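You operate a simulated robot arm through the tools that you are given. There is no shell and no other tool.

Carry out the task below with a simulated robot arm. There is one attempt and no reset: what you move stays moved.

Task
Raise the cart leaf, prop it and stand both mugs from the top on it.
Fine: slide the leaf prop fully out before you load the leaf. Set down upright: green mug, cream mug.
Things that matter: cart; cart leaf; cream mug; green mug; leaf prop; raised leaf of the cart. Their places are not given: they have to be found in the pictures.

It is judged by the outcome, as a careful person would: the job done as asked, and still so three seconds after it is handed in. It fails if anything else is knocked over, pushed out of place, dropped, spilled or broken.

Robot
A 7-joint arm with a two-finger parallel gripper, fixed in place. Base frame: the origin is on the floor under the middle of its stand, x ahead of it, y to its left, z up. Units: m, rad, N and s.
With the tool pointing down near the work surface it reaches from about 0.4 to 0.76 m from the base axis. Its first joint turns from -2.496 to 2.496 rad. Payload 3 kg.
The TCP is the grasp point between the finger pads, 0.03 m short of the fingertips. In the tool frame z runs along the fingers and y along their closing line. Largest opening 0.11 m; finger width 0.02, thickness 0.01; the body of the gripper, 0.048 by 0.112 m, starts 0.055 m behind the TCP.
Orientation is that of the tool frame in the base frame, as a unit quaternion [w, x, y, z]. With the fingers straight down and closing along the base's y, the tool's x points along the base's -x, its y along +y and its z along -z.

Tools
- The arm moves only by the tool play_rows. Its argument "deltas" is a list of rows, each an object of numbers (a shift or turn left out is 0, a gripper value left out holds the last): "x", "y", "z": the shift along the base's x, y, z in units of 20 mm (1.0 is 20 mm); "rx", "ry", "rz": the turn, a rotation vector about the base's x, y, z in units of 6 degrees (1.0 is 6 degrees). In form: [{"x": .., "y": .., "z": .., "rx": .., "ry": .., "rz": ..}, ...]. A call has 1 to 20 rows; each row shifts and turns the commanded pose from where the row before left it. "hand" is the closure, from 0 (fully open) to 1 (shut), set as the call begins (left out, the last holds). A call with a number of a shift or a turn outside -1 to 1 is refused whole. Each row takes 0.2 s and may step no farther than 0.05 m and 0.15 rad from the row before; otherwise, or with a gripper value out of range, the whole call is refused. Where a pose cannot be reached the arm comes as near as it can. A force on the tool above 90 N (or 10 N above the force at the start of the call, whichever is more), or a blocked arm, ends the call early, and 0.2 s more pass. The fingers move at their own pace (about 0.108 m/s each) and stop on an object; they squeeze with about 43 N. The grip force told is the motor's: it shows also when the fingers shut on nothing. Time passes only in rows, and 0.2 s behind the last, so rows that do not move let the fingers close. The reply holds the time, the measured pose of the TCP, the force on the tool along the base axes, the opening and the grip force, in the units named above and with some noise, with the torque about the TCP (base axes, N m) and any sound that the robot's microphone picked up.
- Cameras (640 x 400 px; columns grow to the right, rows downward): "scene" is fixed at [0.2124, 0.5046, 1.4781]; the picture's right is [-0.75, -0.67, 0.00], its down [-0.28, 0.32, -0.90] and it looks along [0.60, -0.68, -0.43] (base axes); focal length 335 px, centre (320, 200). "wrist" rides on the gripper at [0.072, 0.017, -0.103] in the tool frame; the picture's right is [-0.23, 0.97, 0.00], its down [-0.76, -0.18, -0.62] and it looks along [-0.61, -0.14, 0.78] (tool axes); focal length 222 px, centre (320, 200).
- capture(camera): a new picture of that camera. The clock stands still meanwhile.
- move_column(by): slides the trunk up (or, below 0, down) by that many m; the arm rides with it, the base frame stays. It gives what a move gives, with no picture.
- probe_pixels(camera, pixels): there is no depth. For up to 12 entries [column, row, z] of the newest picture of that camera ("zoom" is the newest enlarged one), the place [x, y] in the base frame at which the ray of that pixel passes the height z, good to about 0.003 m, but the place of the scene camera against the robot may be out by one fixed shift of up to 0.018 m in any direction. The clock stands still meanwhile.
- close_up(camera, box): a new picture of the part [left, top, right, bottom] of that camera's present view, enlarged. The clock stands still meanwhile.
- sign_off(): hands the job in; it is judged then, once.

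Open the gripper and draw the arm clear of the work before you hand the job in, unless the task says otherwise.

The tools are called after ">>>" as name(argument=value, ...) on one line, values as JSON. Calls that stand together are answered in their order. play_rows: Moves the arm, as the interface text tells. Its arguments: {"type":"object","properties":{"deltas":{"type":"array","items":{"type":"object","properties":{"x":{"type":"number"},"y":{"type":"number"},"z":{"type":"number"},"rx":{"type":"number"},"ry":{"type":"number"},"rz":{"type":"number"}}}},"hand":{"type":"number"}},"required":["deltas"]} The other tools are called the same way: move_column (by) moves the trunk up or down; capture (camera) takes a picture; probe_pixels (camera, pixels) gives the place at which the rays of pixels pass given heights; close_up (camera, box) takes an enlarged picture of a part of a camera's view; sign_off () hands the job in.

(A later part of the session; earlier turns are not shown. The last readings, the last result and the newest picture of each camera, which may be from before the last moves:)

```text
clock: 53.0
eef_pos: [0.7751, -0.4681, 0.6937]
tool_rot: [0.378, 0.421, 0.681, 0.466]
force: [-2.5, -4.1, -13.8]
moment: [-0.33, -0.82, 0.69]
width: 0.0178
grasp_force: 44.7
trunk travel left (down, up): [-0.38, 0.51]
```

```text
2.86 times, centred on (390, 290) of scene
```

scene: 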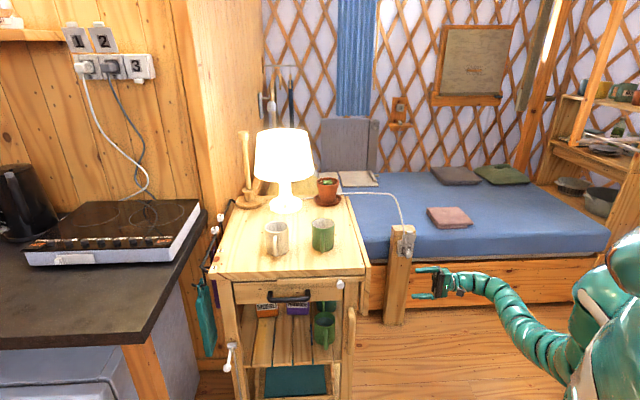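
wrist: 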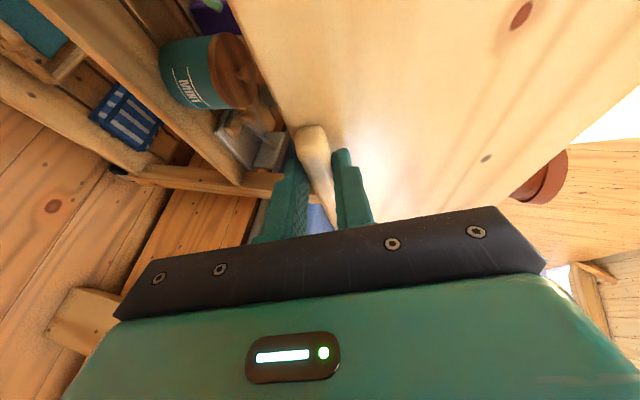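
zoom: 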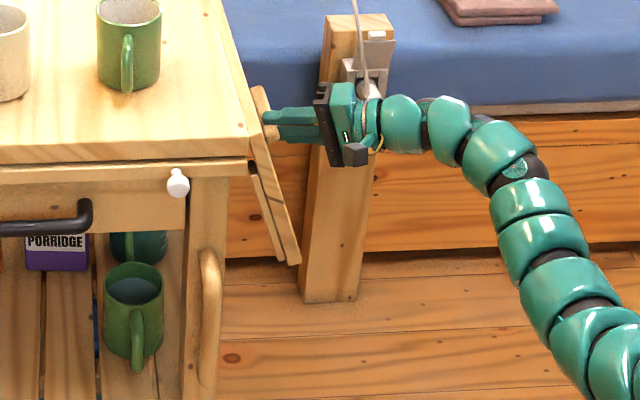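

The leaf follows the grip with modest forces (-14 N vertical). I continue the swing to about 48°.

>>> play_rows(deltas=[{"x": -0.4915, "y": -0.4915, "z": 0.56, "rx": -0.707, "ry": 0.707}, {"x": -0.4455, "y": -0.4455, "z": 0.63, "rx": -0.707, "ry": 0.707}, {"x": -0.396, "y": -0.396, "z": 0.695, "rx": -0.707, "ry": 0.707}, {"x": -0.343, "y": -0.343, "z": 0.745, "rx": -0.707, "ry": 0.707}, {"x": -0.286, "y": -0.286, "z": 0.795, "rx": -0.707, "ry": 0.707}])

>>> close_up(camera="scene", box=[300, 220, 480, 360])

```text
clock: 54.2
eef_pos: [0.7342, -0.5096, 0.7625]
tool_rot: [0.313, 0.425, 0.812, 0.247]
force: [-37.1, -9.3, -24.6]
moment: [-0.51, -0.24, 0.33]
width: 0.0182
grasp_force: 45.2
trunk travel left (down, up): [-0.38, 0.51]
```

```text
2.86 times, centred on (390, 290) of scene
```

zoom: 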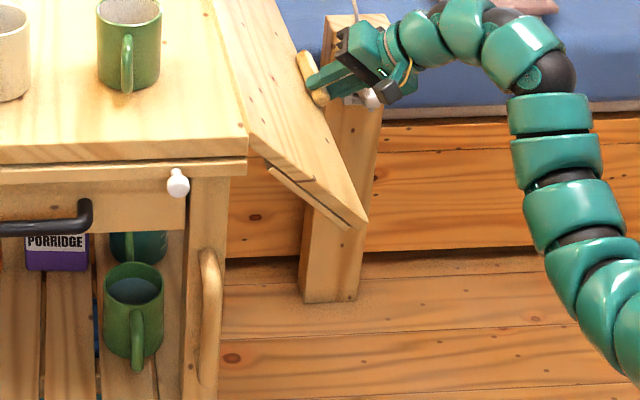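

The tool is pushed outward by about 40 N along the radius, so the true hinge is about 5 mm off my estimate (v≈0.315, z≈0.838). I correct the arc and continue two steps.

>>> play_rows(deltas=[{"x": -0.36, "y": -0.36, "z": 0.82, "rx": -0.707, "ry": 0.707}, {"x": -0.2, "y": -0.2, "z": 0.87, "rx": -0.707, "ry": 0.707}])

```text
clock: 54.8
eef_pos: [0.7242, -0.5198, 0.8011]
tool_rot: [0.287, 0.414, 0.849, 0.158]
force: [-27.0, -10.0, -14.0]
moment: [-0.08, 0.52, 0.47]
width: 0.0177
grasp_force: 45.0
trunk travel left (down, up): [-0.38, 0.51]
```

Forces eased (about 26 N outward). I continue toward horizontal with a small outward correction.

>>> play_rows(deltas=[{"x": -0.19, "y": -0.19, "z": 0.87, "rx": -0.707, "ry": 0.707}, {"x": -0.09, "y": -0.09, "z": 0.9, "rx": -0.707, "ry": 0.707}, {"x": 0, "y": 0, "z": 0.91, "rx": -0.707, "ry": 0.707}])

>>> close_up(camera="scene", box=[300, 200, 480, 340])

```text
clock: 55.6
eef_pos: [0.7209, -0.5245, 0.8559]
tool_rot: [0.238, 0.393, 0.888, 0.016]
force: [-11.3, -2.6, -4.4]
moment: [0.1, -0.12, -0.16]
width: 0.0178
grasp_force: 45.0
trunk travel left (down, up): [-0.38, 0.51]
```

```text
2.86 times, centred on (390, 270) of scene
```

zoom: 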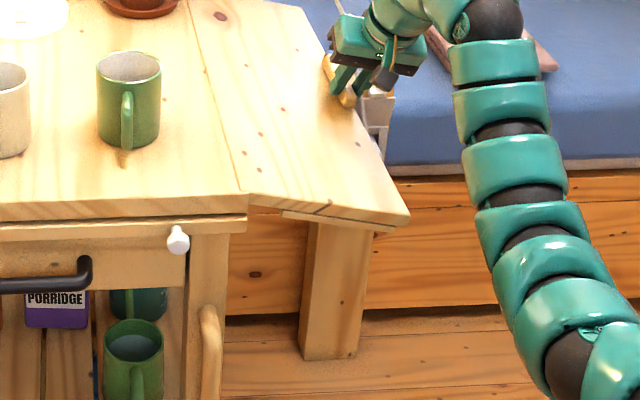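

The leaf is about 78° raised with small forces. I bring it up to horizontal.

>>> play_rows(deltas=[{"x": 0.08, "y": 0.08, "z": 0.9, "rx": -0.707, "ry": 0.707}, {"x": 0.15, "y": 0.15, "z": 0.885, "rx": -0.707, "ry": 0.707}, {}])

>>> close_up(camera="scene", box=[300, 200, 480, 340])

>>> capture(camera="wrist")

```text
clock: 56.4
eef_pos: [0.7243, -0.5188, 0.8911]
tool_rot: [0.197, 0.375, 0.902, -0.079]
force: [5.3, -2.7, 1.2]
moment: [0.88, -0.1, 0.74]
width: 0.018
grasp_force: 44.8
trunk travel left (down, up): [-0.38, 0.51]
```

```text
2.86 times, centred on (390, 270) of scene
```

zoom: 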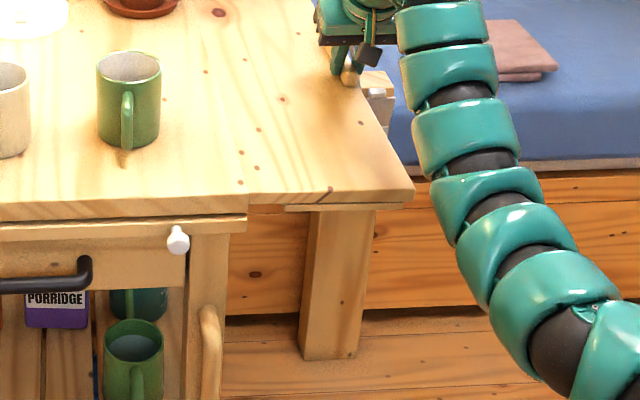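

```text
taken
```

wrist: 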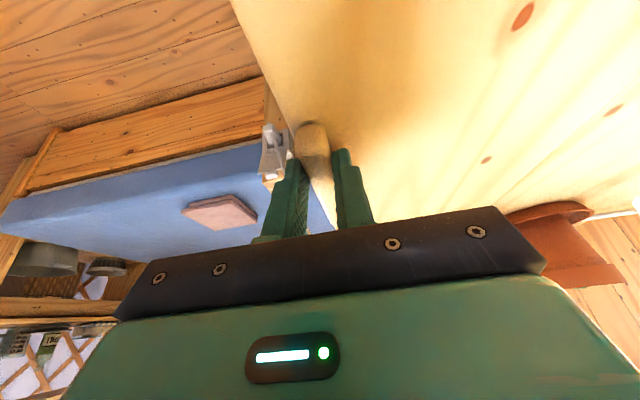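

The leaf is level and the tool carries almost no load (1 N), which hints that the hinge itself holds. I test by nudging it down 4 mm and back while still gripping, watching the vertical force.

>>> play_rows(deltas=[{"z": -0.2}, {}])

>>> play_rows(deltas=[{"z": 0.2}, {}])

>>> play_rows(deltas=[{"z": 0.2}, {}])

```text
clock: 57.0
eef_pos: [0.726, -0.5181, 0.8851]
tool_rot: [0.198, 0.377, 0.901, -0.08]
force: [7.7, -4.0, 7.3]
moment: [-0.22, -1.74, 0.41]
width: 0.0182
grasp_force: 44.9
trunk travel left (down, up): [-0.38, 0.51]
```

```text
clock: 57.6
eef_pos: [0.7256, -0.5197, 0.8861]
tool_rot: [0.193, 0.376, 0.903, -0.078]
force: [1.1, -0.4, -7.8]
moment: [1.14, 0.31, 0.54]
width: 0.0184
grasp_force: 45.8
trunk travel left (down, up): [-0.38, 0.51]
```

```text
clock: 58.2
eef_pos: [0.7264, -0.5183, 0.8923]
tool_rot: [0.195, 0.376, 0.902, -0.079]
force: [0.5, 5.7, -8.8]
moment: [1.31, 0.48, 0.93]
width: 0.0179
grasp_force: 44.8
trunk travel left (down, up): [-0.38, 0.51]
```

Pushing down meets +7 N and pushing up -8 N, so the hinge has friction and holds the leaf by itself. I open the fingers partway and check that the leaf stays.

>>> play_rows(deltas=[{}, {}, {}], hand=0.55)

>>> play_rows(deltas=[{"x": -0.25, "y": 0.25, "z": 0.8}, {"x": -0.25, "y": 0.25, "z": 0.8}, {"x": -0.25, "y": 0.25, "z": 0.8}, {"x": -0.25, "y": 0.25, "z": 0.8}])

>>> close_up(camera="scene", box=[300, 180, 480, 320])

>>> capture(camera="wrist")

```text
clock: 59.0
eef_pos: [0.725, -0.5177, 0.8939]
tool_rot: [0.197, 0.377, 0.902, -0.08]
force: [0.4, 0.3, -0.2]
moment: [-0.01, -0.04, -0.03]
width: 0.0493
grasp_force: 0.1
trunk travel left (down, up): [-0.38, 0.51]
```

```text
clock: 60.0
eef_pos: [0.7041, -0.4986, 0.9569]
tool_rot: [0.196, 0.378, 0.902, -0.078]
force: [0.2, 0.3, 1.1]
moment: [-0.02, -0.04, -0.02]
width: 0.0495
grasp_force: 0.1
trunk travel left (down, up): [-0.38, 0.51]
```

```text
2.86 times, centred on (390, 250) of scene
```

zoom: 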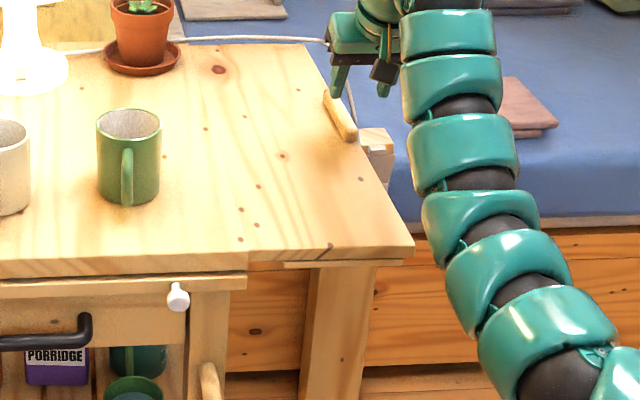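

```text
taken
```

wrist: 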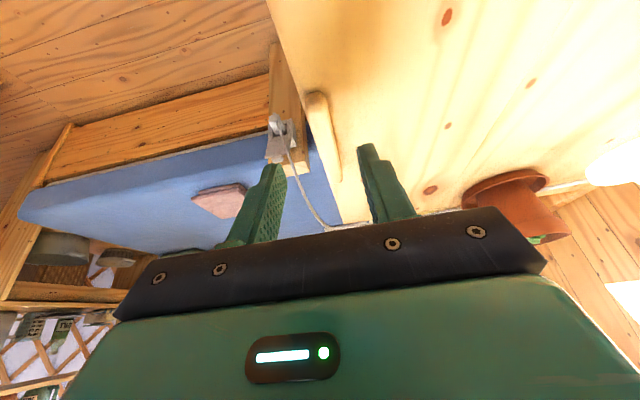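

The leaf stays up on its own. Now for the prop: the tool already tilts 25° toward the cart's back with fingers closing along the prop's slide direction. I raise the trunk fully so the arm can come in lower relative to the shoulder.

>>> move_column(by=0.5)

>>> play_rows(deltas=[{"x": 0.8, "y": -0.55}, {"x": 0.8, "y": -0.55}, {"x": 0.8, "y": -0.55}, {"x": 0.8, "y": -0.55}, {"x": 0.8, "y": -0.55}, {"z": -1}, {"z": -1}, {"z": -1}, {"z": -1}, {"z": -1}, {"z": -1}])

```text
refused: 0.5 is not a number from -0.4 to 0.4
```

```text
clock: 62.4
eef_pos: [0.7652, -0.5414, 0.8292]
tool_rot: [0.196, 0.376, 0.902, -0.079]
force: [0.0, 0.0, -0.7]
moment: [0.01, 0.0, 0.01]
width: 0.0496
grasp_force: 0.0
out of reach, approached as far as the arm can: row 4, 5
trunk travel left (down, up): [-0.38, 0.51]
```

The column call was refused (limit 0.4), and the arm rows still ran, so the gripper went down to z=0.83 over the leaf. I check at once what happened to the leaf.

>>> close_up(camera="scene", box=[300, 180, 480, 320])

>>> capture(camera="wrist")

>>> capture(camera="scene")

```text
2.86 times, centred on (390, 250) of scene
```

zoom: 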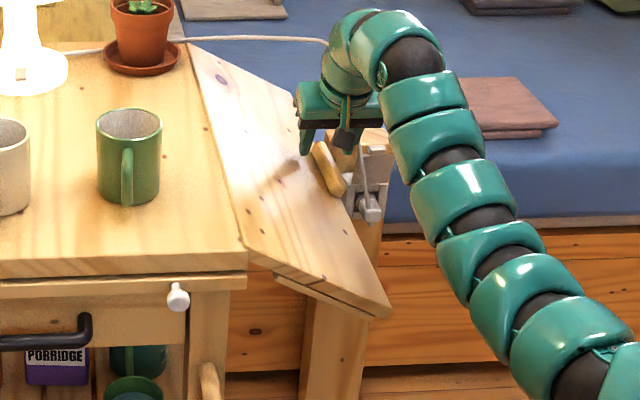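

```text
taken
```

wrist: 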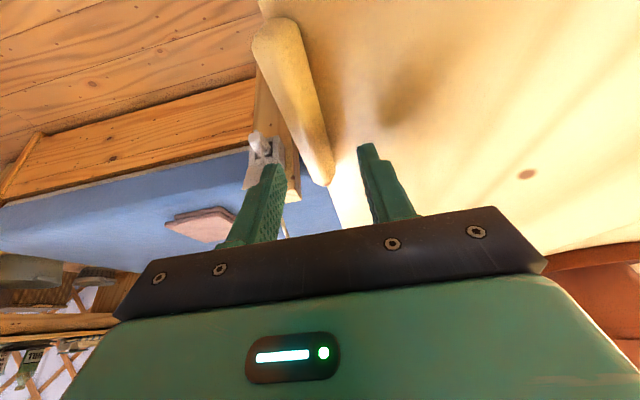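

```text
taken
```

scene: 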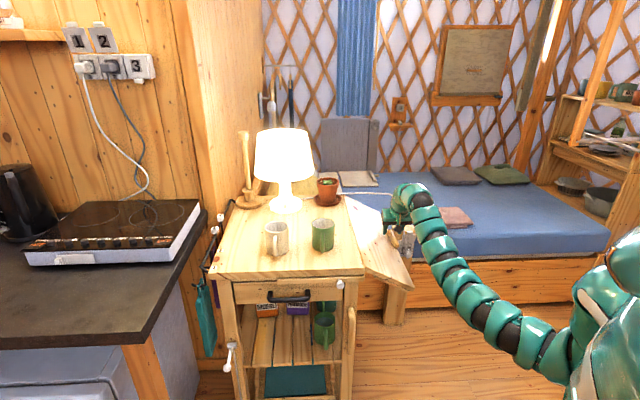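

The inner fingertip pushed the leaf down to about 22° below level; nothing else is disturbed and friction holds it there. I retract along the tool axis, then open fully and align again with the lip to lift it back up.

>>> play_rows(deltas=[{"x": -0.225, "y": 0.225, "z": 0.68}, {"x": -0.225, "y": 0.225, "z": 0.68}, {"x": -0.225, "y": 0.225, "z": 0.68}, {"x": -0.225, "y": 0.225, "z": 0.68}])

>>> play_rows(deltas=[{"x": -0.66, "y": 0.02, "z": -0.1, "rx": 0.648, "ry": -0.648}, {"x": -0.66, "y": 0.02, "z": -0.15, "rx": 0.648, "ry": -0.648}, {"x": -0.66, "y": 0.02, "z": -0.15, "rx": 0.648, "ry": -0.648}, {"x": -0.66, "y": 0.02, "z": -0.2, "rx": 0.648, "ry": -0.648}], hand=0)

>>> capture(camera="wrist")

>>> close_up(camera="scene", box=[300, 180, 480, 320])

```text
clock: 63.4
eef_pos: [0.7456, -0.5229, 0.8843]
tool_rot: [0.197, 0.376, 0.902, -0.079]
force: [-0.2, 0.6, -0.4]
moment: [-0.01, -0.03, 0.01]
width: 0.0496
grasp_force: 0.2
trunk travel left (down, up): [-0.38, 0.51]
```

```text
clock: 64.4
eef_pos: [0.6912, -0.5223, 0.8696]
tool_rot: [0.263, 0.407, 0.869, 0.095]
force: [-0.5, 0.5, 0.6]
moment: [0.02, -0.03, -0.02]
width: 0.1097
grasp_force: 0.1
trunk travel left (down, up): [-0.38, 0.51]
```

```text
taken
```

wrist: 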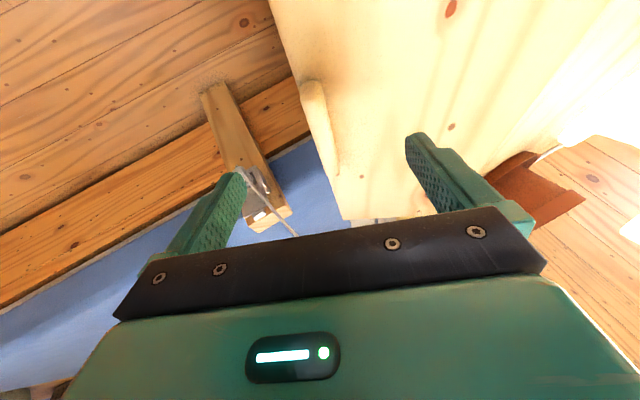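

```text
2.86 times, centred on (390, 250) of scene
```

zoom: 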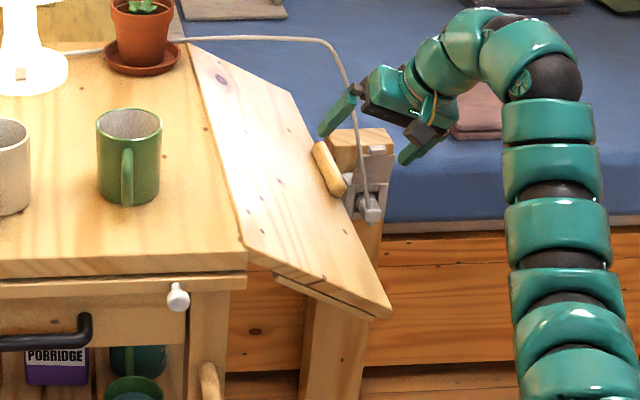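

The lip is in line with the gripper axis (about (322,135) in the wrist view). I advance 6 cm along the tool axis and then close.

>>> play_rows(deltas=[{"x": 0.534, "y": -0.049, "z": -0.8}, {"x": 0.534, "y": -0.049, "z": -0.8}, {"x": 0.534, "y": -0.049, "z": -0.8}])

>>> capture(camera="wrist")

```text
clock: 65.2
eef_pos: [0.7236, -0.5239, 0.8221]
tool_rot: [0.264, 0.407, 0.87, 0.094]
force: [0.5, 0.1, 0.0]
moment: [0.02, 0.01, -0.01]
width: 0.1101
grasp_force: 0.0
trunk travel left (down, up): [-0.38, 0.51]
```

```text
taken
```

wrist: 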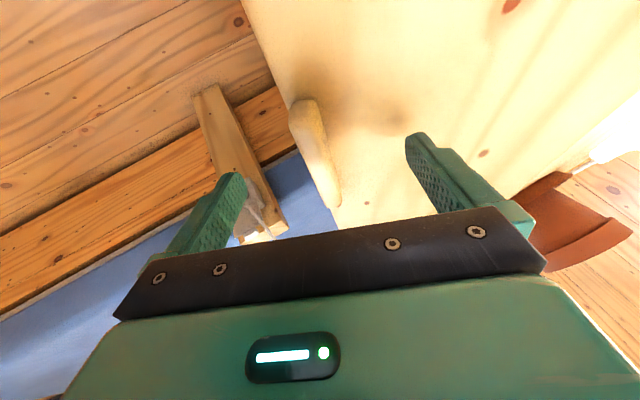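

The lip is between the fingers with no contact. I close the hand.

>>> play_rows(deltas=[{}, {}, {}, {}], hand=1)

>>> capture(camera="wrist")

```text
clock: 66.2
eef_pos: [0.7227, -0.5264, 0.821]
tool_rot: [0.263, 0.409, 0.869, 0.094]
force: [-14.1, -4.1, -8.8]
moment: [-0.26, 0.33, -0.04]
width: 0.0177
grasp_force: 45.2
trunk travel left (down, up): [-0.38, 0.51]
```

```text
taken
```

wrist: 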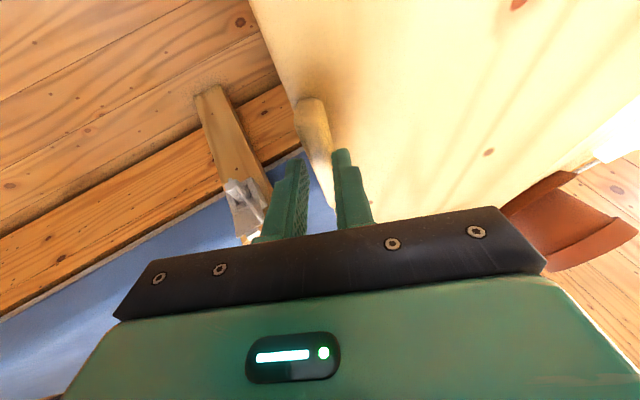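

Gripped again (0.0177 m). I swing the leaf up by about 24° back to level.

>>> play_rows(deltas=[{"x": -0.03, "y": -0.03, "z": 0.905, "rx": -0.707, "ry": 0.707}, {"x": 0.035, "y": 0.035, "z": 0.91, "rx": -0.707, "ry": 0.707}, {"x": 0.106, "y": 0.106, "z": 0.895, "rx": -0.707, "ry": 0.707}, {"x": 0.13, "y": 0.13, "z": 0.7, "rx": -0.566, "ry": 0.566}, {}])

>>> close_up(camera="scene", box=[300, 180, 480, 320])

>>> close_up(camera="scene", box=[330, 230, 430, 310])

```text
clock: 67.4
eef_pos: [0.729, -0.5195, 0.8921]
tool_rot: [0.195, 0.374, 0.902, -0.086]
force: [0.3, 0.0, 0.0]
moment: [0.01, 0.03, -0.06]
width: 0.0
grasp_force: 37.4
trunk travel left (down, up): [-0.38, 0.51]
```

```text
2.86 times, centred on (390, 250) of scene
```

zoom: 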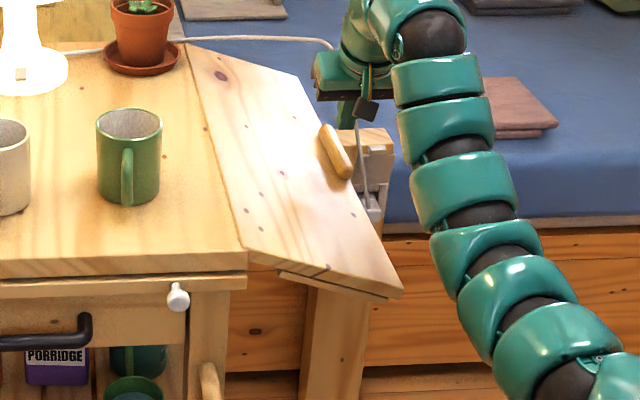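

```text
5.00 times, centred on (380, 270) of scene
```

zoom: 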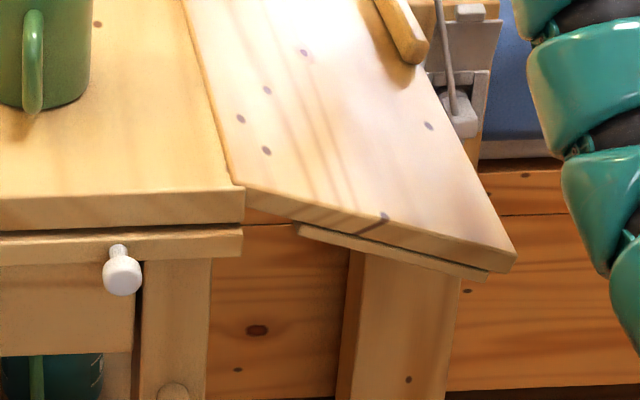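

The grip slipped off near the end because the lip was held only by the fingertips; the leaf is now about 15° below level and stays there. I back off, align to the leaf's present angle, and will approach deeper this time.

>>> play_rows(deltas=[{"x": -0.3, "z": 0.3}, {"x": -0.42, "y": 0.03, "z": 0, "rx": 0.667, "ry": -0.667}, {"x": -0.42, "y": 0.03, "z": -0.1, "rx": 0.667, "ry": -0.667}, {"x": -0.42, "y": 0.03, "z": -0.1, "rx": 0.667, "ry": -0.667}], hand=0.3)

>>> capture(camera="wrist")

```text
clock: 68.4
eef_pos: [0.698, -0.5175, 0.8952]
tool_rot: [0.246, 0.401, 0.881, 0.049]
force: [-1.3, 0.1, -0.2]
moment: [-0.01, 0.0, -0.01]
width: 0.0769
grasp_force: 0.0
trunk travel left (down, up): [-0.38, 0.51]
```

```text
taken
```

wrist: 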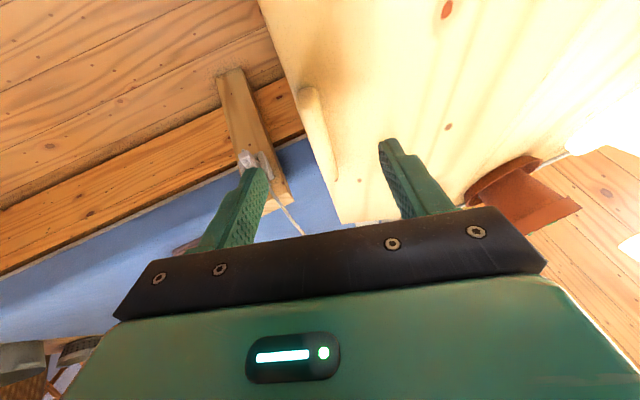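

From the lip's known length I get its surface about 79 mm ahead of the TCP on the tool axis and centred. I advance 63 mm along the axis so the tips reach nearly to the leaf surface.

>>> play_rows(deltas=[{"x": 0.3725, "y": -0.0875, "z": -0.689}, {"x": 0.3725, "y": -0.0875, "z": -0.689}, {"x": 0.3725, "y": -0.0875, "z": -0.689}, {"x": 0.3725, "y": -0.0875, "z": -0.689}])

>>> capture(camera="wrist")

```text
clock: 69.4
eef_pos: [0.728, -0.5248, 0.8372]
tool_rot: [0.246, 0.401, 0.881, 0.049]
force: [-0.2, 0.1, 0.3]
moment: [0.01, -0.01, 0.01]
width: 0.0769
grasp_force: 0.0
trunk travel left (down, up): [-0.38, 0.51]
```

```text
taken
```

wrist: 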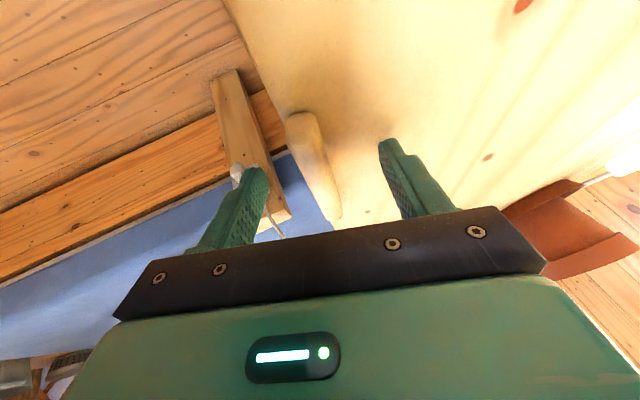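

Compared with the first good grasp, the lip is still about 1 cm too shallow between the fingers. I advance 9 mm more and watch the force.

>>> play_rows(deltas=[{"x": 0.11, "y": -0.025, "z": -0.2}, {"x": 0.11, "y": -0.025, "z": -0.2}])

>>> capture(camera="wrist")

```text
clock: 70.0
eef_pos: [0.7325, -0.5271, 0.8297]
tool_rot: [0.248, 0.399, 0.881, 0.048]
force: [-0.9, 0.7, 0.3]
moment: [0.04, -0.02, 0.03]
width: 0.0769
grasp_force: 0.1
trunk travel left (down, up): [-0.38, 0.51]
```

```text
taken
```

wrist: 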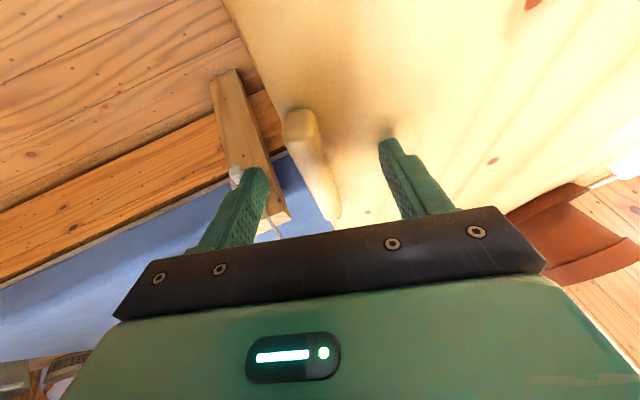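

The image barely changed while the TCP moved, so the inner fingertip is touching the leaf first: the tool angle does not match the leaf. I look at the leaf's angle in the scene view.

>>> close_up(camera="scene", box=[330, 230, 430, 310])

>>> close_up(camera="scene", box=[340, 180, 440, 260])

```text
5.00 times, centred on (380, 270) of scene
```

zoom: 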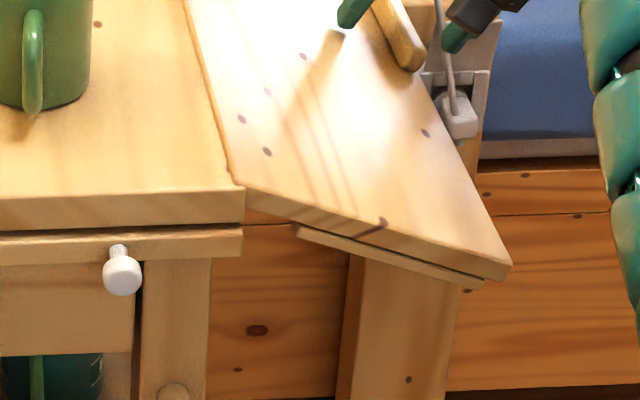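

```text
5.00 times, centred on (390, 220) of scene
```

zoom: 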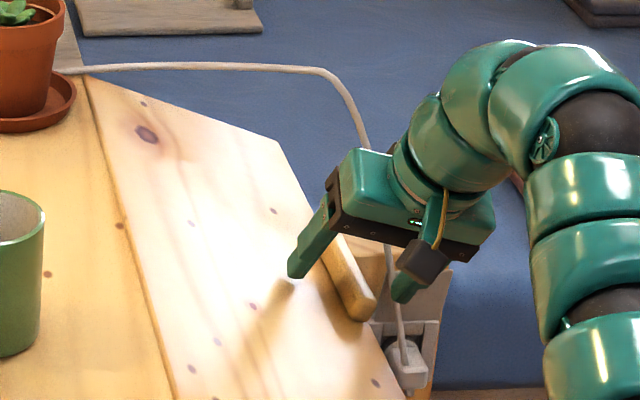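

The leaf is about 19° below level. I back off slightly, tilt the tool 6° more to match, and narrow the opening to 4 cm before going in deeper.

>>> play_rows(deltas=[{"x": -0.36, "y": 0.08, "z": 0.66}, {"x": -0.1, "y": -0.1, "rx": 0.707, "ry": -0.707}, {}], hand=0.62)

>>> capture(camera="wrist")

```text
clock: 70.8
eef_pos: [0.7241, -0.527, 0.8439]
tool_rot: [0.265, 0.407, 0.869, 0.095]
force: [-0.1, -0.2, -0.8]
moment: [0.01, -0.02, -0.02]
width: 0.0417
grasp_force: 0.1
trunk travel left (down, up): [-0.38, 0.51]
```

```text
taken
```

wrist: 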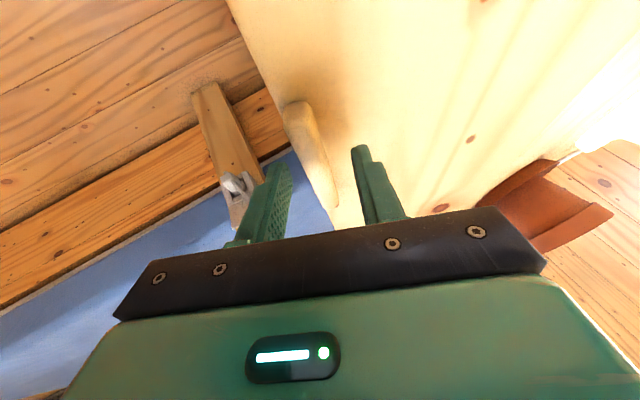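

The lip lies centred between the narrowed fingers. I advance about 2.2 cm along the tool axis.

>>> play_rows(deltas=[{"x": 0.264, "y": -0.035, "z": -0.423}, {"x": 0.264, "y": -0.035, "z": -0.423}, {"x": 0.06, "y": -0.01, "z": -0.1}])

>>> capture(camera="wrist")

>>> close_up(camera="scene", box=[340, 180, 440, 260])

```text
clock: 71.6
eef_pos: [0.7348, -0.5272, 0.8245]
tool_rot: [0.264, 0.407, 0.869, 0.095]
force: [-0.3, -1.4, 2.5]
moment: [0.05, -0.02, 0.05]
width: 0.0415
grasp_force: 0.1
trunk travel left (down, up): [-0.38, 0.51]
```

```text
taken
```

wrist: 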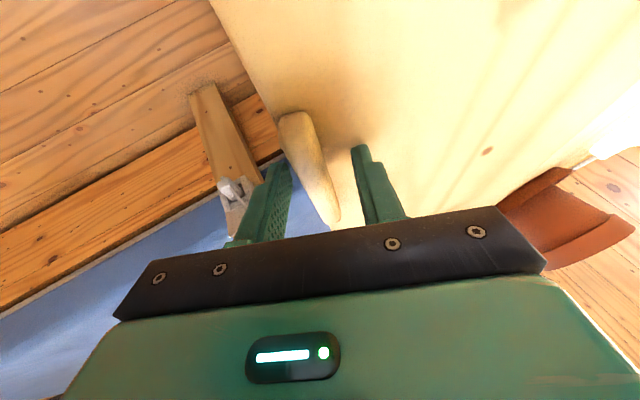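

```text
5.00 times, centred on (390, 220) of scene
```

zoom: 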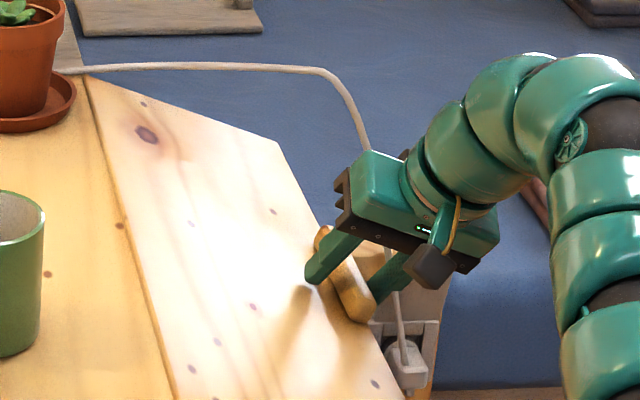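

There is light contact (2.5 N) with the fingertip at the leaf surface, straddling the lip. I close the hand.

>>> play_rows(deltas=[{}, {}, {}], hand=1)

>>> capture(camera="wrist")

```text
clock: 72.4
eef_pos: [0.732, -0.5317, 0.8228]
tool_rot: [0.262, 0.41, 0.869, 0.095]
force: [-25.0, -6.4, -14.7]
moment: [-0.72, 0.21, 0.65]
width: 0.0181
grasp_force: 44.9
trunk travel left (down, up): [-0.38, 0.51]
```

```text
taken
```

wrist: 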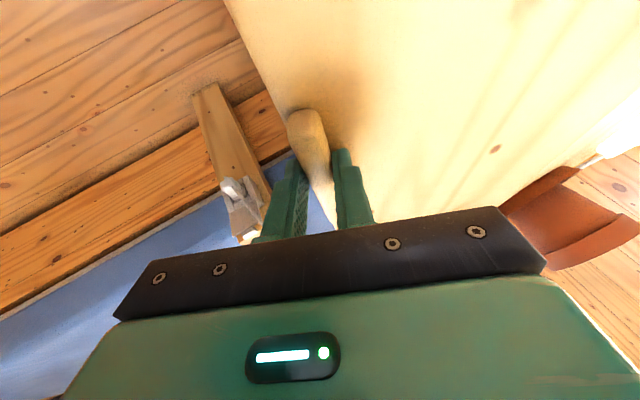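

Firm grip (0.018 m). I lift along the corrected arc in two halves, checking the grip in between.

>>> play_rows(deltas=[{"x": -0.12, "y": -0.12, "z": 0.8, "rx": -0.657, "ry": 0.657}, {"x": 0, "y": 0, "z": 0.845, "rx": -0.657, "ry": 0.657}])

```text
clock: 73.0
eef_pos: [0.7313, -0.5318, 0.8586]
tool_rot: [0.232, 0.394, 0.89, 0.009]
force: [-23.7, -6.9, -13.0]
moment: [-0.47, 0.99, 0.41]
width: 0.0177
grasp_force: 44.8
trunk travel left (down, up): [-0.38, 0.51]
```

Grip holds with similar moderate forces. I finish the lift.

>>> play_rows(deltas=[{"x": 0.03, "y": 0.03, "z": 0.84, "rx": -0.657, "ry": 0.657}, {"x": 0.1, "y": 0.1, "z": 0.8, "rx": -0.657, "ry": 0.657}, {}])

>>> close_up(camera="scene", box=[330, 230, 430, 310])

```text
clock: 73.8
eef_pos: [0.7361, -0.5275, 0.8915]
tool_rot: [0.196, 0.376, 0.902, -0.079]
force: [-12.4, -2.7, -3.9]
moment: [0.7, 1.27, 0.05]
width: 0.0177
grasp_force: 45.0
trunk travel left (down, up): [-0.38, 0.51]
```

```text
5.00 times, centred on (380, 270) of scene
```

zoom: 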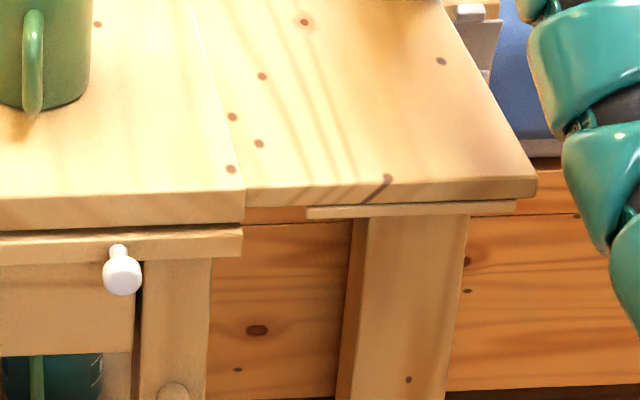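

The leaf is level and parallel with the cart top. I release and retract along the tool axis only.

>>> play_rows(deltas=[{}, {}, {}], hand=0.6)

>>> play_rows(deltas=[{"x": -0.25, "y": 0.25, "z": 0.8}, {"x": -0.25, "y": 0.25, "z": 0.8}, {"x": -0.25, "y": 0.25, "z": 0.8}, {"x": -0.25, "y": 0.25, "z": 0.8}, {"z": 0.8}])

>>> close_up(camera="scene", box=[330, 230, 430, 310])

```text
clock: 74.6
eef_pos: [0.7359, -0.5271, 0.8907]
tool_rot: [0.196, 0.376, 0.902, -0.08]
force: [0.0, -0.7, -0.5]
moment: [-0.01, -0.01, 0.03]
width: 0.0441
grasp_force: 0.0
trunk travel left (down, up): [-0.38, 0.51]
```

```text
clock: 75.8
eef_pos: [0.7156, -0.5076, 0.9701]
tool_rot: [0.195, 0.376, 0.902, -0.081]
force: [0.0, 0.4, 0.2]
moment: [-0.01, -0.01, -0.02]
width: 0.0439
grasp_force: 0.0
trunk travel left (down, up): [-0.38, 0.51]
```

```text
5.00 times, centred on (380, 270) of scene
```

zoom: 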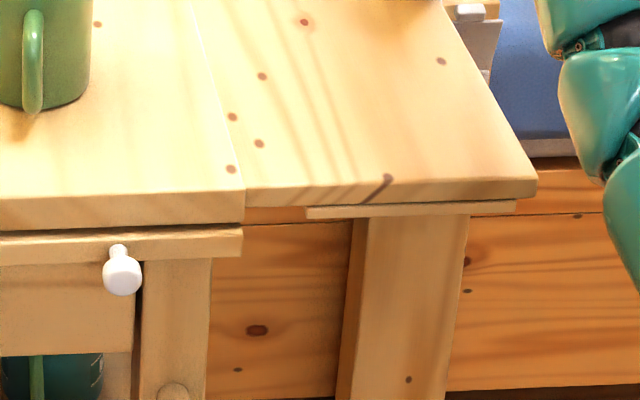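

The leaf stays level by itself. I raise the trunk by 0.4 m (the largest allowed step).

>>> move_column(by=0.4)

```text
clock: 79.7
eef_pos: [0.7162, -0.5073, 1.3704]
tool_rot: [0.197, 0.375, 0.902, -0.08]
force: [0.1, -0.3, 0.0]
moment: [0.01, 0.03, 0.02]
width: 0.0442
grasp_force: 0.1
trunk travel left (down, up): [-0.78, 0.11]
```

The arm must pass its shoulder level while extended. I descend above the leaf (staying well over z=1.0) while extending slightly outward.

>>> play_rows(deltas=[{"x": 0.25, "y": -0.17, "z": -0.9}, {"x": 0.25, "y": -0.17, "z": -0.9}, {"x": 0.25, "y": -0.17, "z": -0.9}, {"x": 0.25, "y": -0.17, "z": -0.9}, {"x": 0.25, "y": -0.17, "z": -0.9}, {"x": 0.25, "y": -0.17, "z": -0.9}, {"x": 0.25, "y": -0.17, "z": -0.9}, {"x": 0.25, "y": -0.17, "z": -0.9}, {"x": 0.25, "y": -0.17, "z": -0.9}, {"x": 0.25, "y": -0.17, "z": -0.9}, {"x": 0.25, "y": -0.17, "z": -0.9}, {"x": 0.25, "y": -0.17, "z": -0.9}])

```text
clock: 82.2
eef_pos: [0.7764, -0.5482, 1.1528]
tool_rot: [0.195, 0.377, 0.902, -0.08]
force: [-0.3, -0.6, -0.3]
moment: [0.01, 0.06, -0.02]
width: 0.0441
grasp_force: 0.1
trunk travel left (down, up): [-0.78, 0.11]
```

Good. I raise the trunk the remaining 0.11 m, then continue down in a separate step.

>>> move_column(by=0.11)

```text
clock: 83.7
eef_pos: [0.7766, -0.549, 1.2627]
tool_rot: [0.195, 0.376, 0.902, -0.081]
force: [0.4, 1.2, -0.1]
moment: [-0.01, -0.01, 0.0]
width: 0.0439
grasp_force: 0.1
trunk travel left (down, up): [-0.89, 0.0]
```

The trunk is at its top. I descend to z≈1.04 above the leaf while drifting inward.

>>> play_rows(deltas=[{"z": -1}, {"z": -1}, {"z": -1}, {"x": -0.2, "y": 0.3, "z": -1}, {"x": -0.2, "y": 0.3, "z": -1}, {"x": -0.2, "y": 0.3, "z": -1}, {"x": -0.3, "y": 0.4, "z": -1}, {"x": -0.3, "y": 0.4, "z": -1}, {"x": -0.3, "y": 0.4, "z": -1}, {"x": -0.3, "y": 0.4, "z": -1}, {"x": -0.3, "y": 0.4, "z": -1}])

```text
clock: 86.1
eef_pos: [0.7329, -0.4919, 1.0431]
tool_rot: [0.195, 0.377, 0.902, -0.081]
force: [0.1, 0.0, 0.8]
moment: [0.03, 0.01, -0.03]
width: 0.0441
grasp_force: 0.0
trunk travel left (down, up): [-0.89, 0.0]
```

I'm above the leaf at z=1.04. I go down to 0.97 and sweep along +y toward the front corner of the cart, passing clear of the green mug (near (0.83,-0.20)).

>>> play_rows(deltas=[{"z": -0.9, "y": 0.5}, {"z": -0.9, "y": 0.5}, {"z": -0.9, "y": 0.5}, {"z": -0.9, "y": 0.5}, {"y": 0.9, "x": -0.1}, {"y": 0.9, "x": -0.1}, {"y": 0.9, "x": -0.1}, {"y": 0.9, "x": -0.1}, {"y": 0.9, "x": -0.1}, {"y": 0.9, "x": -0.1}, {"y": 0.9, "x": -0.1}])

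>>> capture(camera="wrist")

>>> capture(camera="scene")

```text
clock: 88.5
eef_pos: [0.7182, -0.3241, 0.9734]
tool_rot: [0.196, 0.376, 0.902, -0.08]
force: [0.8, -0.6, 0.1]
moment: [0.01, -0.01, -0.03]
width: 0.0441
grasp_force: 0.1
trunk travel left (down, up): [-0.89, 0.0]
```

```text
taken
```

wrist: 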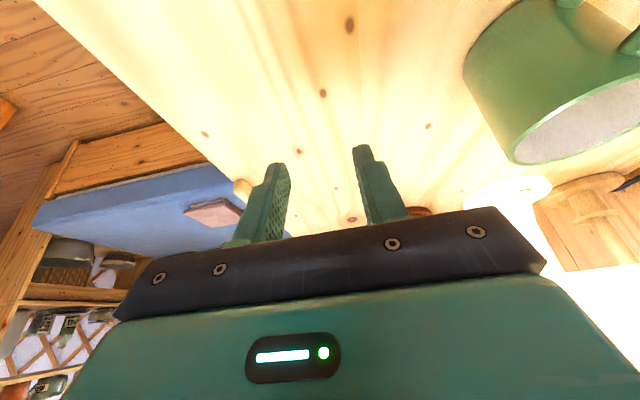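

```text
taken
```

scene: 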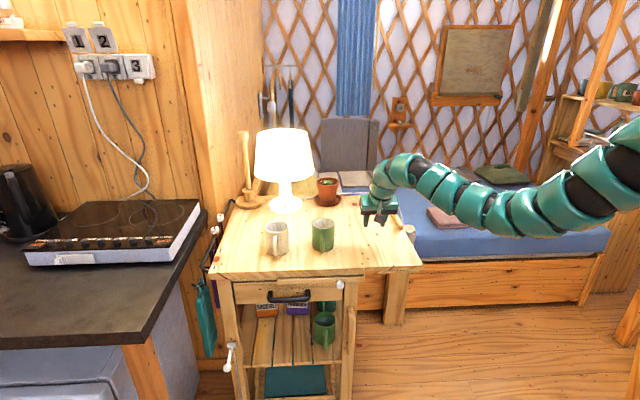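

The green mug shows at the upper right of the wrist view, rim near (590,130). I probe it for its location before sweeping past.

>>> probe_pixels(camera="wrist", pixels=[[590, 130, 0.93], [590, 130, 0.95], [515, 160, 0.93], [515, 160, 0.95], [470, 70, 0.85], [500, 130, 0.9], [322, 93, 0.85]])

```text
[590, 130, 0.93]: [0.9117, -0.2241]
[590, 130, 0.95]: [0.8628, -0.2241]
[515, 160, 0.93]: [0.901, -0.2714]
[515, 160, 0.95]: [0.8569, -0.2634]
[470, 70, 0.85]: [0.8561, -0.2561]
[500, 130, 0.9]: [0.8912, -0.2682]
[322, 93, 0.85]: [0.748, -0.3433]
```

The mug is around (0.86,-0.23), rim z≈0.95, so a sweep at x≈0.71 clears it by about 7 cm. I continue toward the front side above the knob.

>>> play_rows(deltas=[{"y": 1, "z": -0.15}, {"y": 1, "z": -0.15}, {"y": 1, "z": -0.15}, {"y": 1, "z": -0.15}, {"y": 1, "z": -0.15}, {"y": 1, "z": -0.15}, {"y": 1}, {"y": 1}, {"y": 1}, {"y": 1, "x": 0.1}])

>>> capture(camera="wrist")

>>> close_up(camera="scene", box=[280, 200, 440, 320])

```text
clock: 90.7
eef_pos: [0.7226, -0.1244, 0.9542]
tool_rot: [0.197, 0.377, 0.902, -0.08]
force: [-0.7, -1.3, -1.1]
moment: [0.0, 0.01, 0.01]
width: 0.044
grasp_force: 0.1
trunk travel left (down, up): [-0.89, 0.0]
```

```text
taken
```

wrist: 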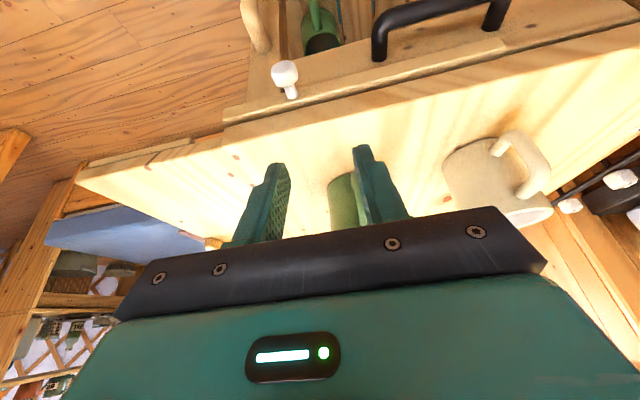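

```text
3.33 times, centred on (360, 260) of scene
```

zoom: 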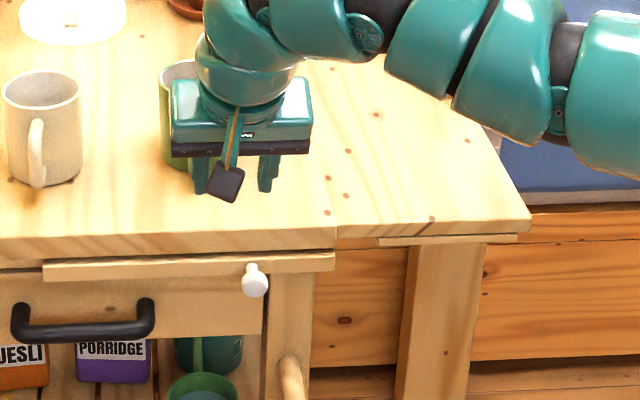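

The knob is at wrist pixel (285,75), stem base at about (293,97); the prop bar runs from (223,110) to (505,45). I probe these.

>>> probe_pixels(camera="wrist", pixels=[[285, 75, 0.8], [285, 75, 0.82], [285, 75, 0.84], [293, 98, 0.82], [223, 112, 0.83], [223, 112, 0.82], [503, 45, 0.83], [225, 125, 0.85], [76, 180, 0.85], [640, 25, 0.85], [410, 95, 0.85]])

>>> close_up(camera="wrist", box=[200, 40, 360, 160])

```text
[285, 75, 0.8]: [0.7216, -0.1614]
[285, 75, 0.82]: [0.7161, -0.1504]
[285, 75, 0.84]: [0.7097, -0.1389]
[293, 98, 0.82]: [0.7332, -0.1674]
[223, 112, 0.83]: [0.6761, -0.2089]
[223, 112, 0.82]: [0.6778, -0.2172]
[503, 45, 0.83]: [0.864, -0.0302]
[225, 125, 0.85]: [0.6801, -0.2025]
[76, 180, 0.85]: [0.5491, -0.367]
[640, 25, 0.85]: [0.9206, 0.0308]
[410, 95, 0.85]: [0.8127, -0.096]
```

```text
3.33 times, centred on (280, 100) of wrist
```

zoom: 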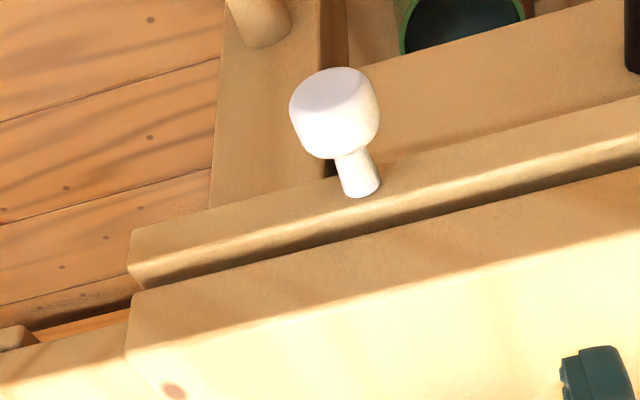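

The knob head is centred near (0.715,-0.152,0.82), about 28 mm wide, axis pointing out the front. I move to a pre-grasp above-front of it with the fingers opened to 7 cm.

>>> play_rows(deltas=[{"x": -0.58, "y": 0.04, "z": -0.5}, {"x": -0.58, "y": 0.04, "z": -0.9}, {"x": -0.58, "y": 0.04, "z": -1}], hand=0.36)

>>> capture(camera="wrist")

```text
clock: 91.5
eef_pos: [0.6856, -0.1227, 0.9055]
tool_rot: [0.195, 0.376, 0.902, -0.08]
force: [-0.3, 0.2, -1.1]
moment: [0.0, 0.0, -0.04]
width: 0.0704
grasp_force: 0.1
trunk travel left (down, up): [-0.89, 0.0]
```

```text
taken
```

wrist: 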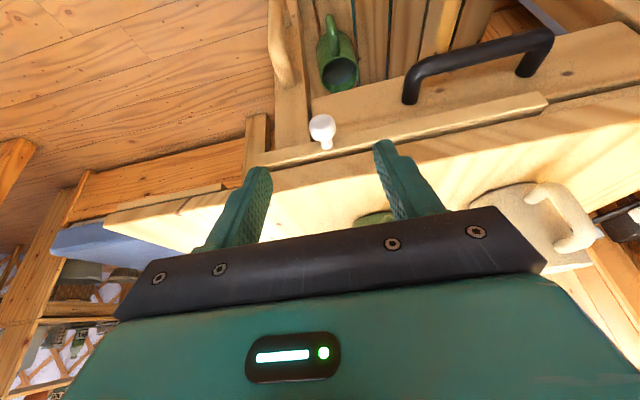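

The knob sits exactly on the tool axis at (322,128). I advance 8 cm along the axis.

>>> play_rows(deltas=[{"x": 0.29, "y": -0.29, "z": -0.91}, {"x": 0.29, "y": -0.29, "z": -0.91}, {"x": 0.29, "y": -0.29, "z": -0.91}, {"x": 0.29, "y": -0.29, "z": -0.91}])

>>> capture(camera="wrist")

>>> close_up(camera="scene", box=[290, 220, 410, 310])

```text
clock: 92.5
eef_pos: [0.7074, -0.1454, 0.8317]
tool_rot: [0.195, 0.376, 0.902, -0.079]
force: [0.0, -0.1, 0.5]
moment: [0.01, 0.02, -0.01]
width: 0.0702
grasp_force: 0.1
trunk travel left (down, up): [-0.89, 0.0]
```

```text
taken
```

wrist: 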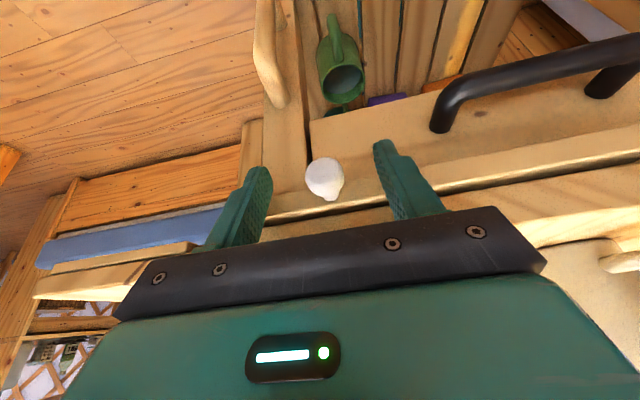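

```text
4.44 times, centred on (350, 265) of scene
```

zoom: 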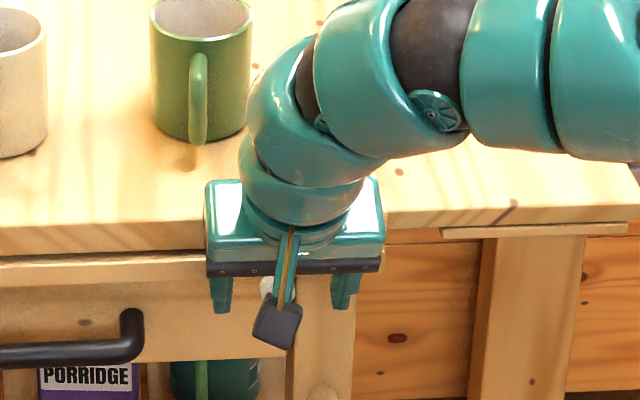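

The knob is between the fingers at (324,178). I close on it.

>>> play_rows(deltas=[{}, {}, {}], hand=1)

>>> capture(camera="wrist")

```text
clock: 93.3
eef_pos: [0.7078, -0.1458, 0.8322]
tool_rot: [0.196, 0.376, 0.902, -0.08]
force: [-1.1, 0.6, -0.2]
moment: [0.0, -0.03, -0.03]
width: 0.0227
grasp_force: 45.1
trunk travel left (down, up): [-0.89, 0.0]
```

```text
taken
```

wrist: 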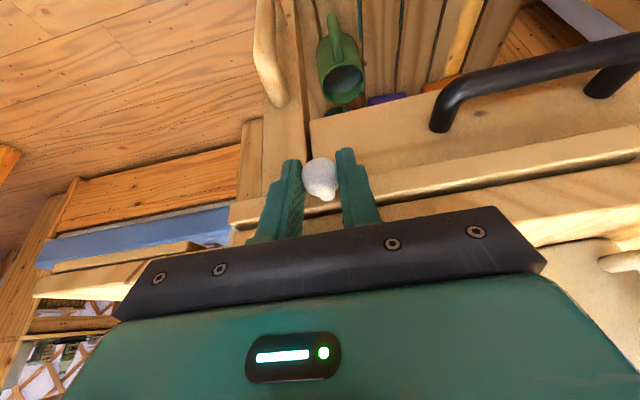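

Knob gripped (0.023 m). I pull along the bar direction (-0.707,-0.707), 6 cm first, watching forces.

>>> play_rows(deltas=[{"x": -0.707, "y": -0.707}, {"x": -0.707, "y": -0.707}, {"x": -0.707, "y": -0.707}])

>>> close_up(camera="scene", box=[290, 220, 450, 340])

```text
clock: 94.1
eef_pos: [0.6668, -0.1877, 0.8324]
tool_rot: [0.195, 0.377, 0.902, -0.08]
force: [-8.1, 7.4, -1.3]
moment: [-0.05, -0.28, 0.07]
width: 0.0227
grasp_force: 45.0
trunk travel left (down, up): [-0.89, 0.0]
```

```text
3.33 times, centred on (370, 280) of scene
```

zoom: 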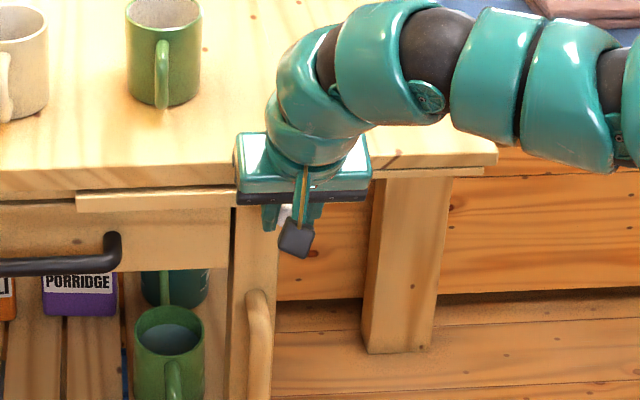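

The bar slides along with the knob with small forces. I continue another 6 cm with a slight correction toward the front.

>>> play_rows(deltas=[{"x": -0.73, "y": -0.69}, {"x": -0.715, "y": -0.7}, {"x": -0.715, "y": -0.7}])

>>> close_up(camera="scene", box=[290, 220, 450, 340])

```text
clock: 94.9
eef_pos: [0.6249, -0.2296, 0.8313]
tool_rot: [0.195, 0.376, 0.902, -0.082]
force: [-4.2, 2.0, -16.0]
moment: [0.24, -0.03, 0.04]
width: 0.0231
grasp_force: 45.4
trunk travel left (down, up): [-0.89, 0.0]
```

```text
3.33 times, centred on (370, 280) of scene
```

zoom: 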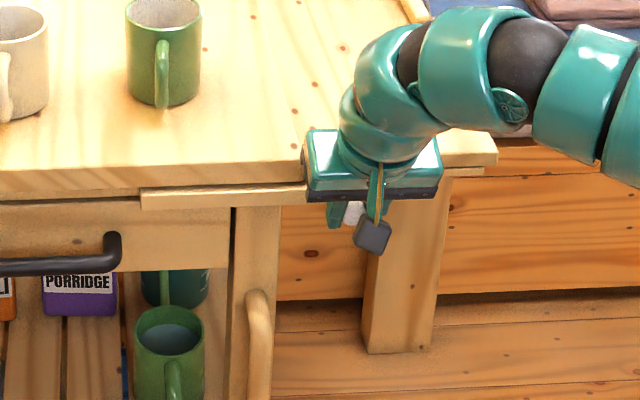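

Bar has slid about 12 cm; a -16 N vertical force suggests it now bears against the leaf's batten. I continue in small steps toward the stop.

>>> play_rows(deltas=[{"x": -0.71, "y": -0.7}, {"x": -0.71, "y": -0.7}])

>>> close_up(camera="scene", box=[290, 220, 450, 340])

```text
clock: 95.5
eef_pos: [0.6025, -0.2498, 0.8338]
tool_rot: [0.196, 0.374, 0.903, -0.076]
force: [30.3, 25.4, -27.3]
moment: [0.81, 0.22, 0.52]
width: 0.0231
grasp_force: 45.0
trunk travel left (down, up): [-0.89, 0.0]
```

```text
3.33 times, centred on (370, 280) of scene
```

zoom: 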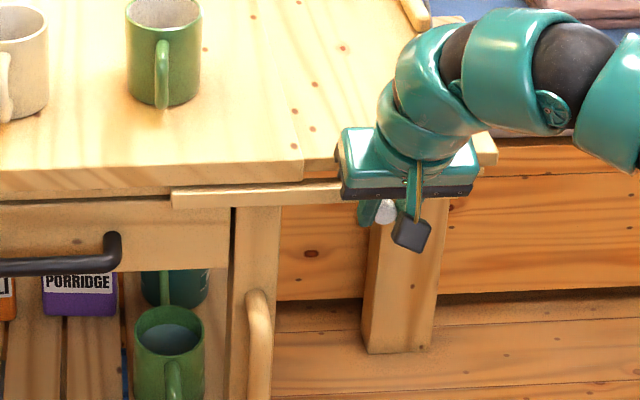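

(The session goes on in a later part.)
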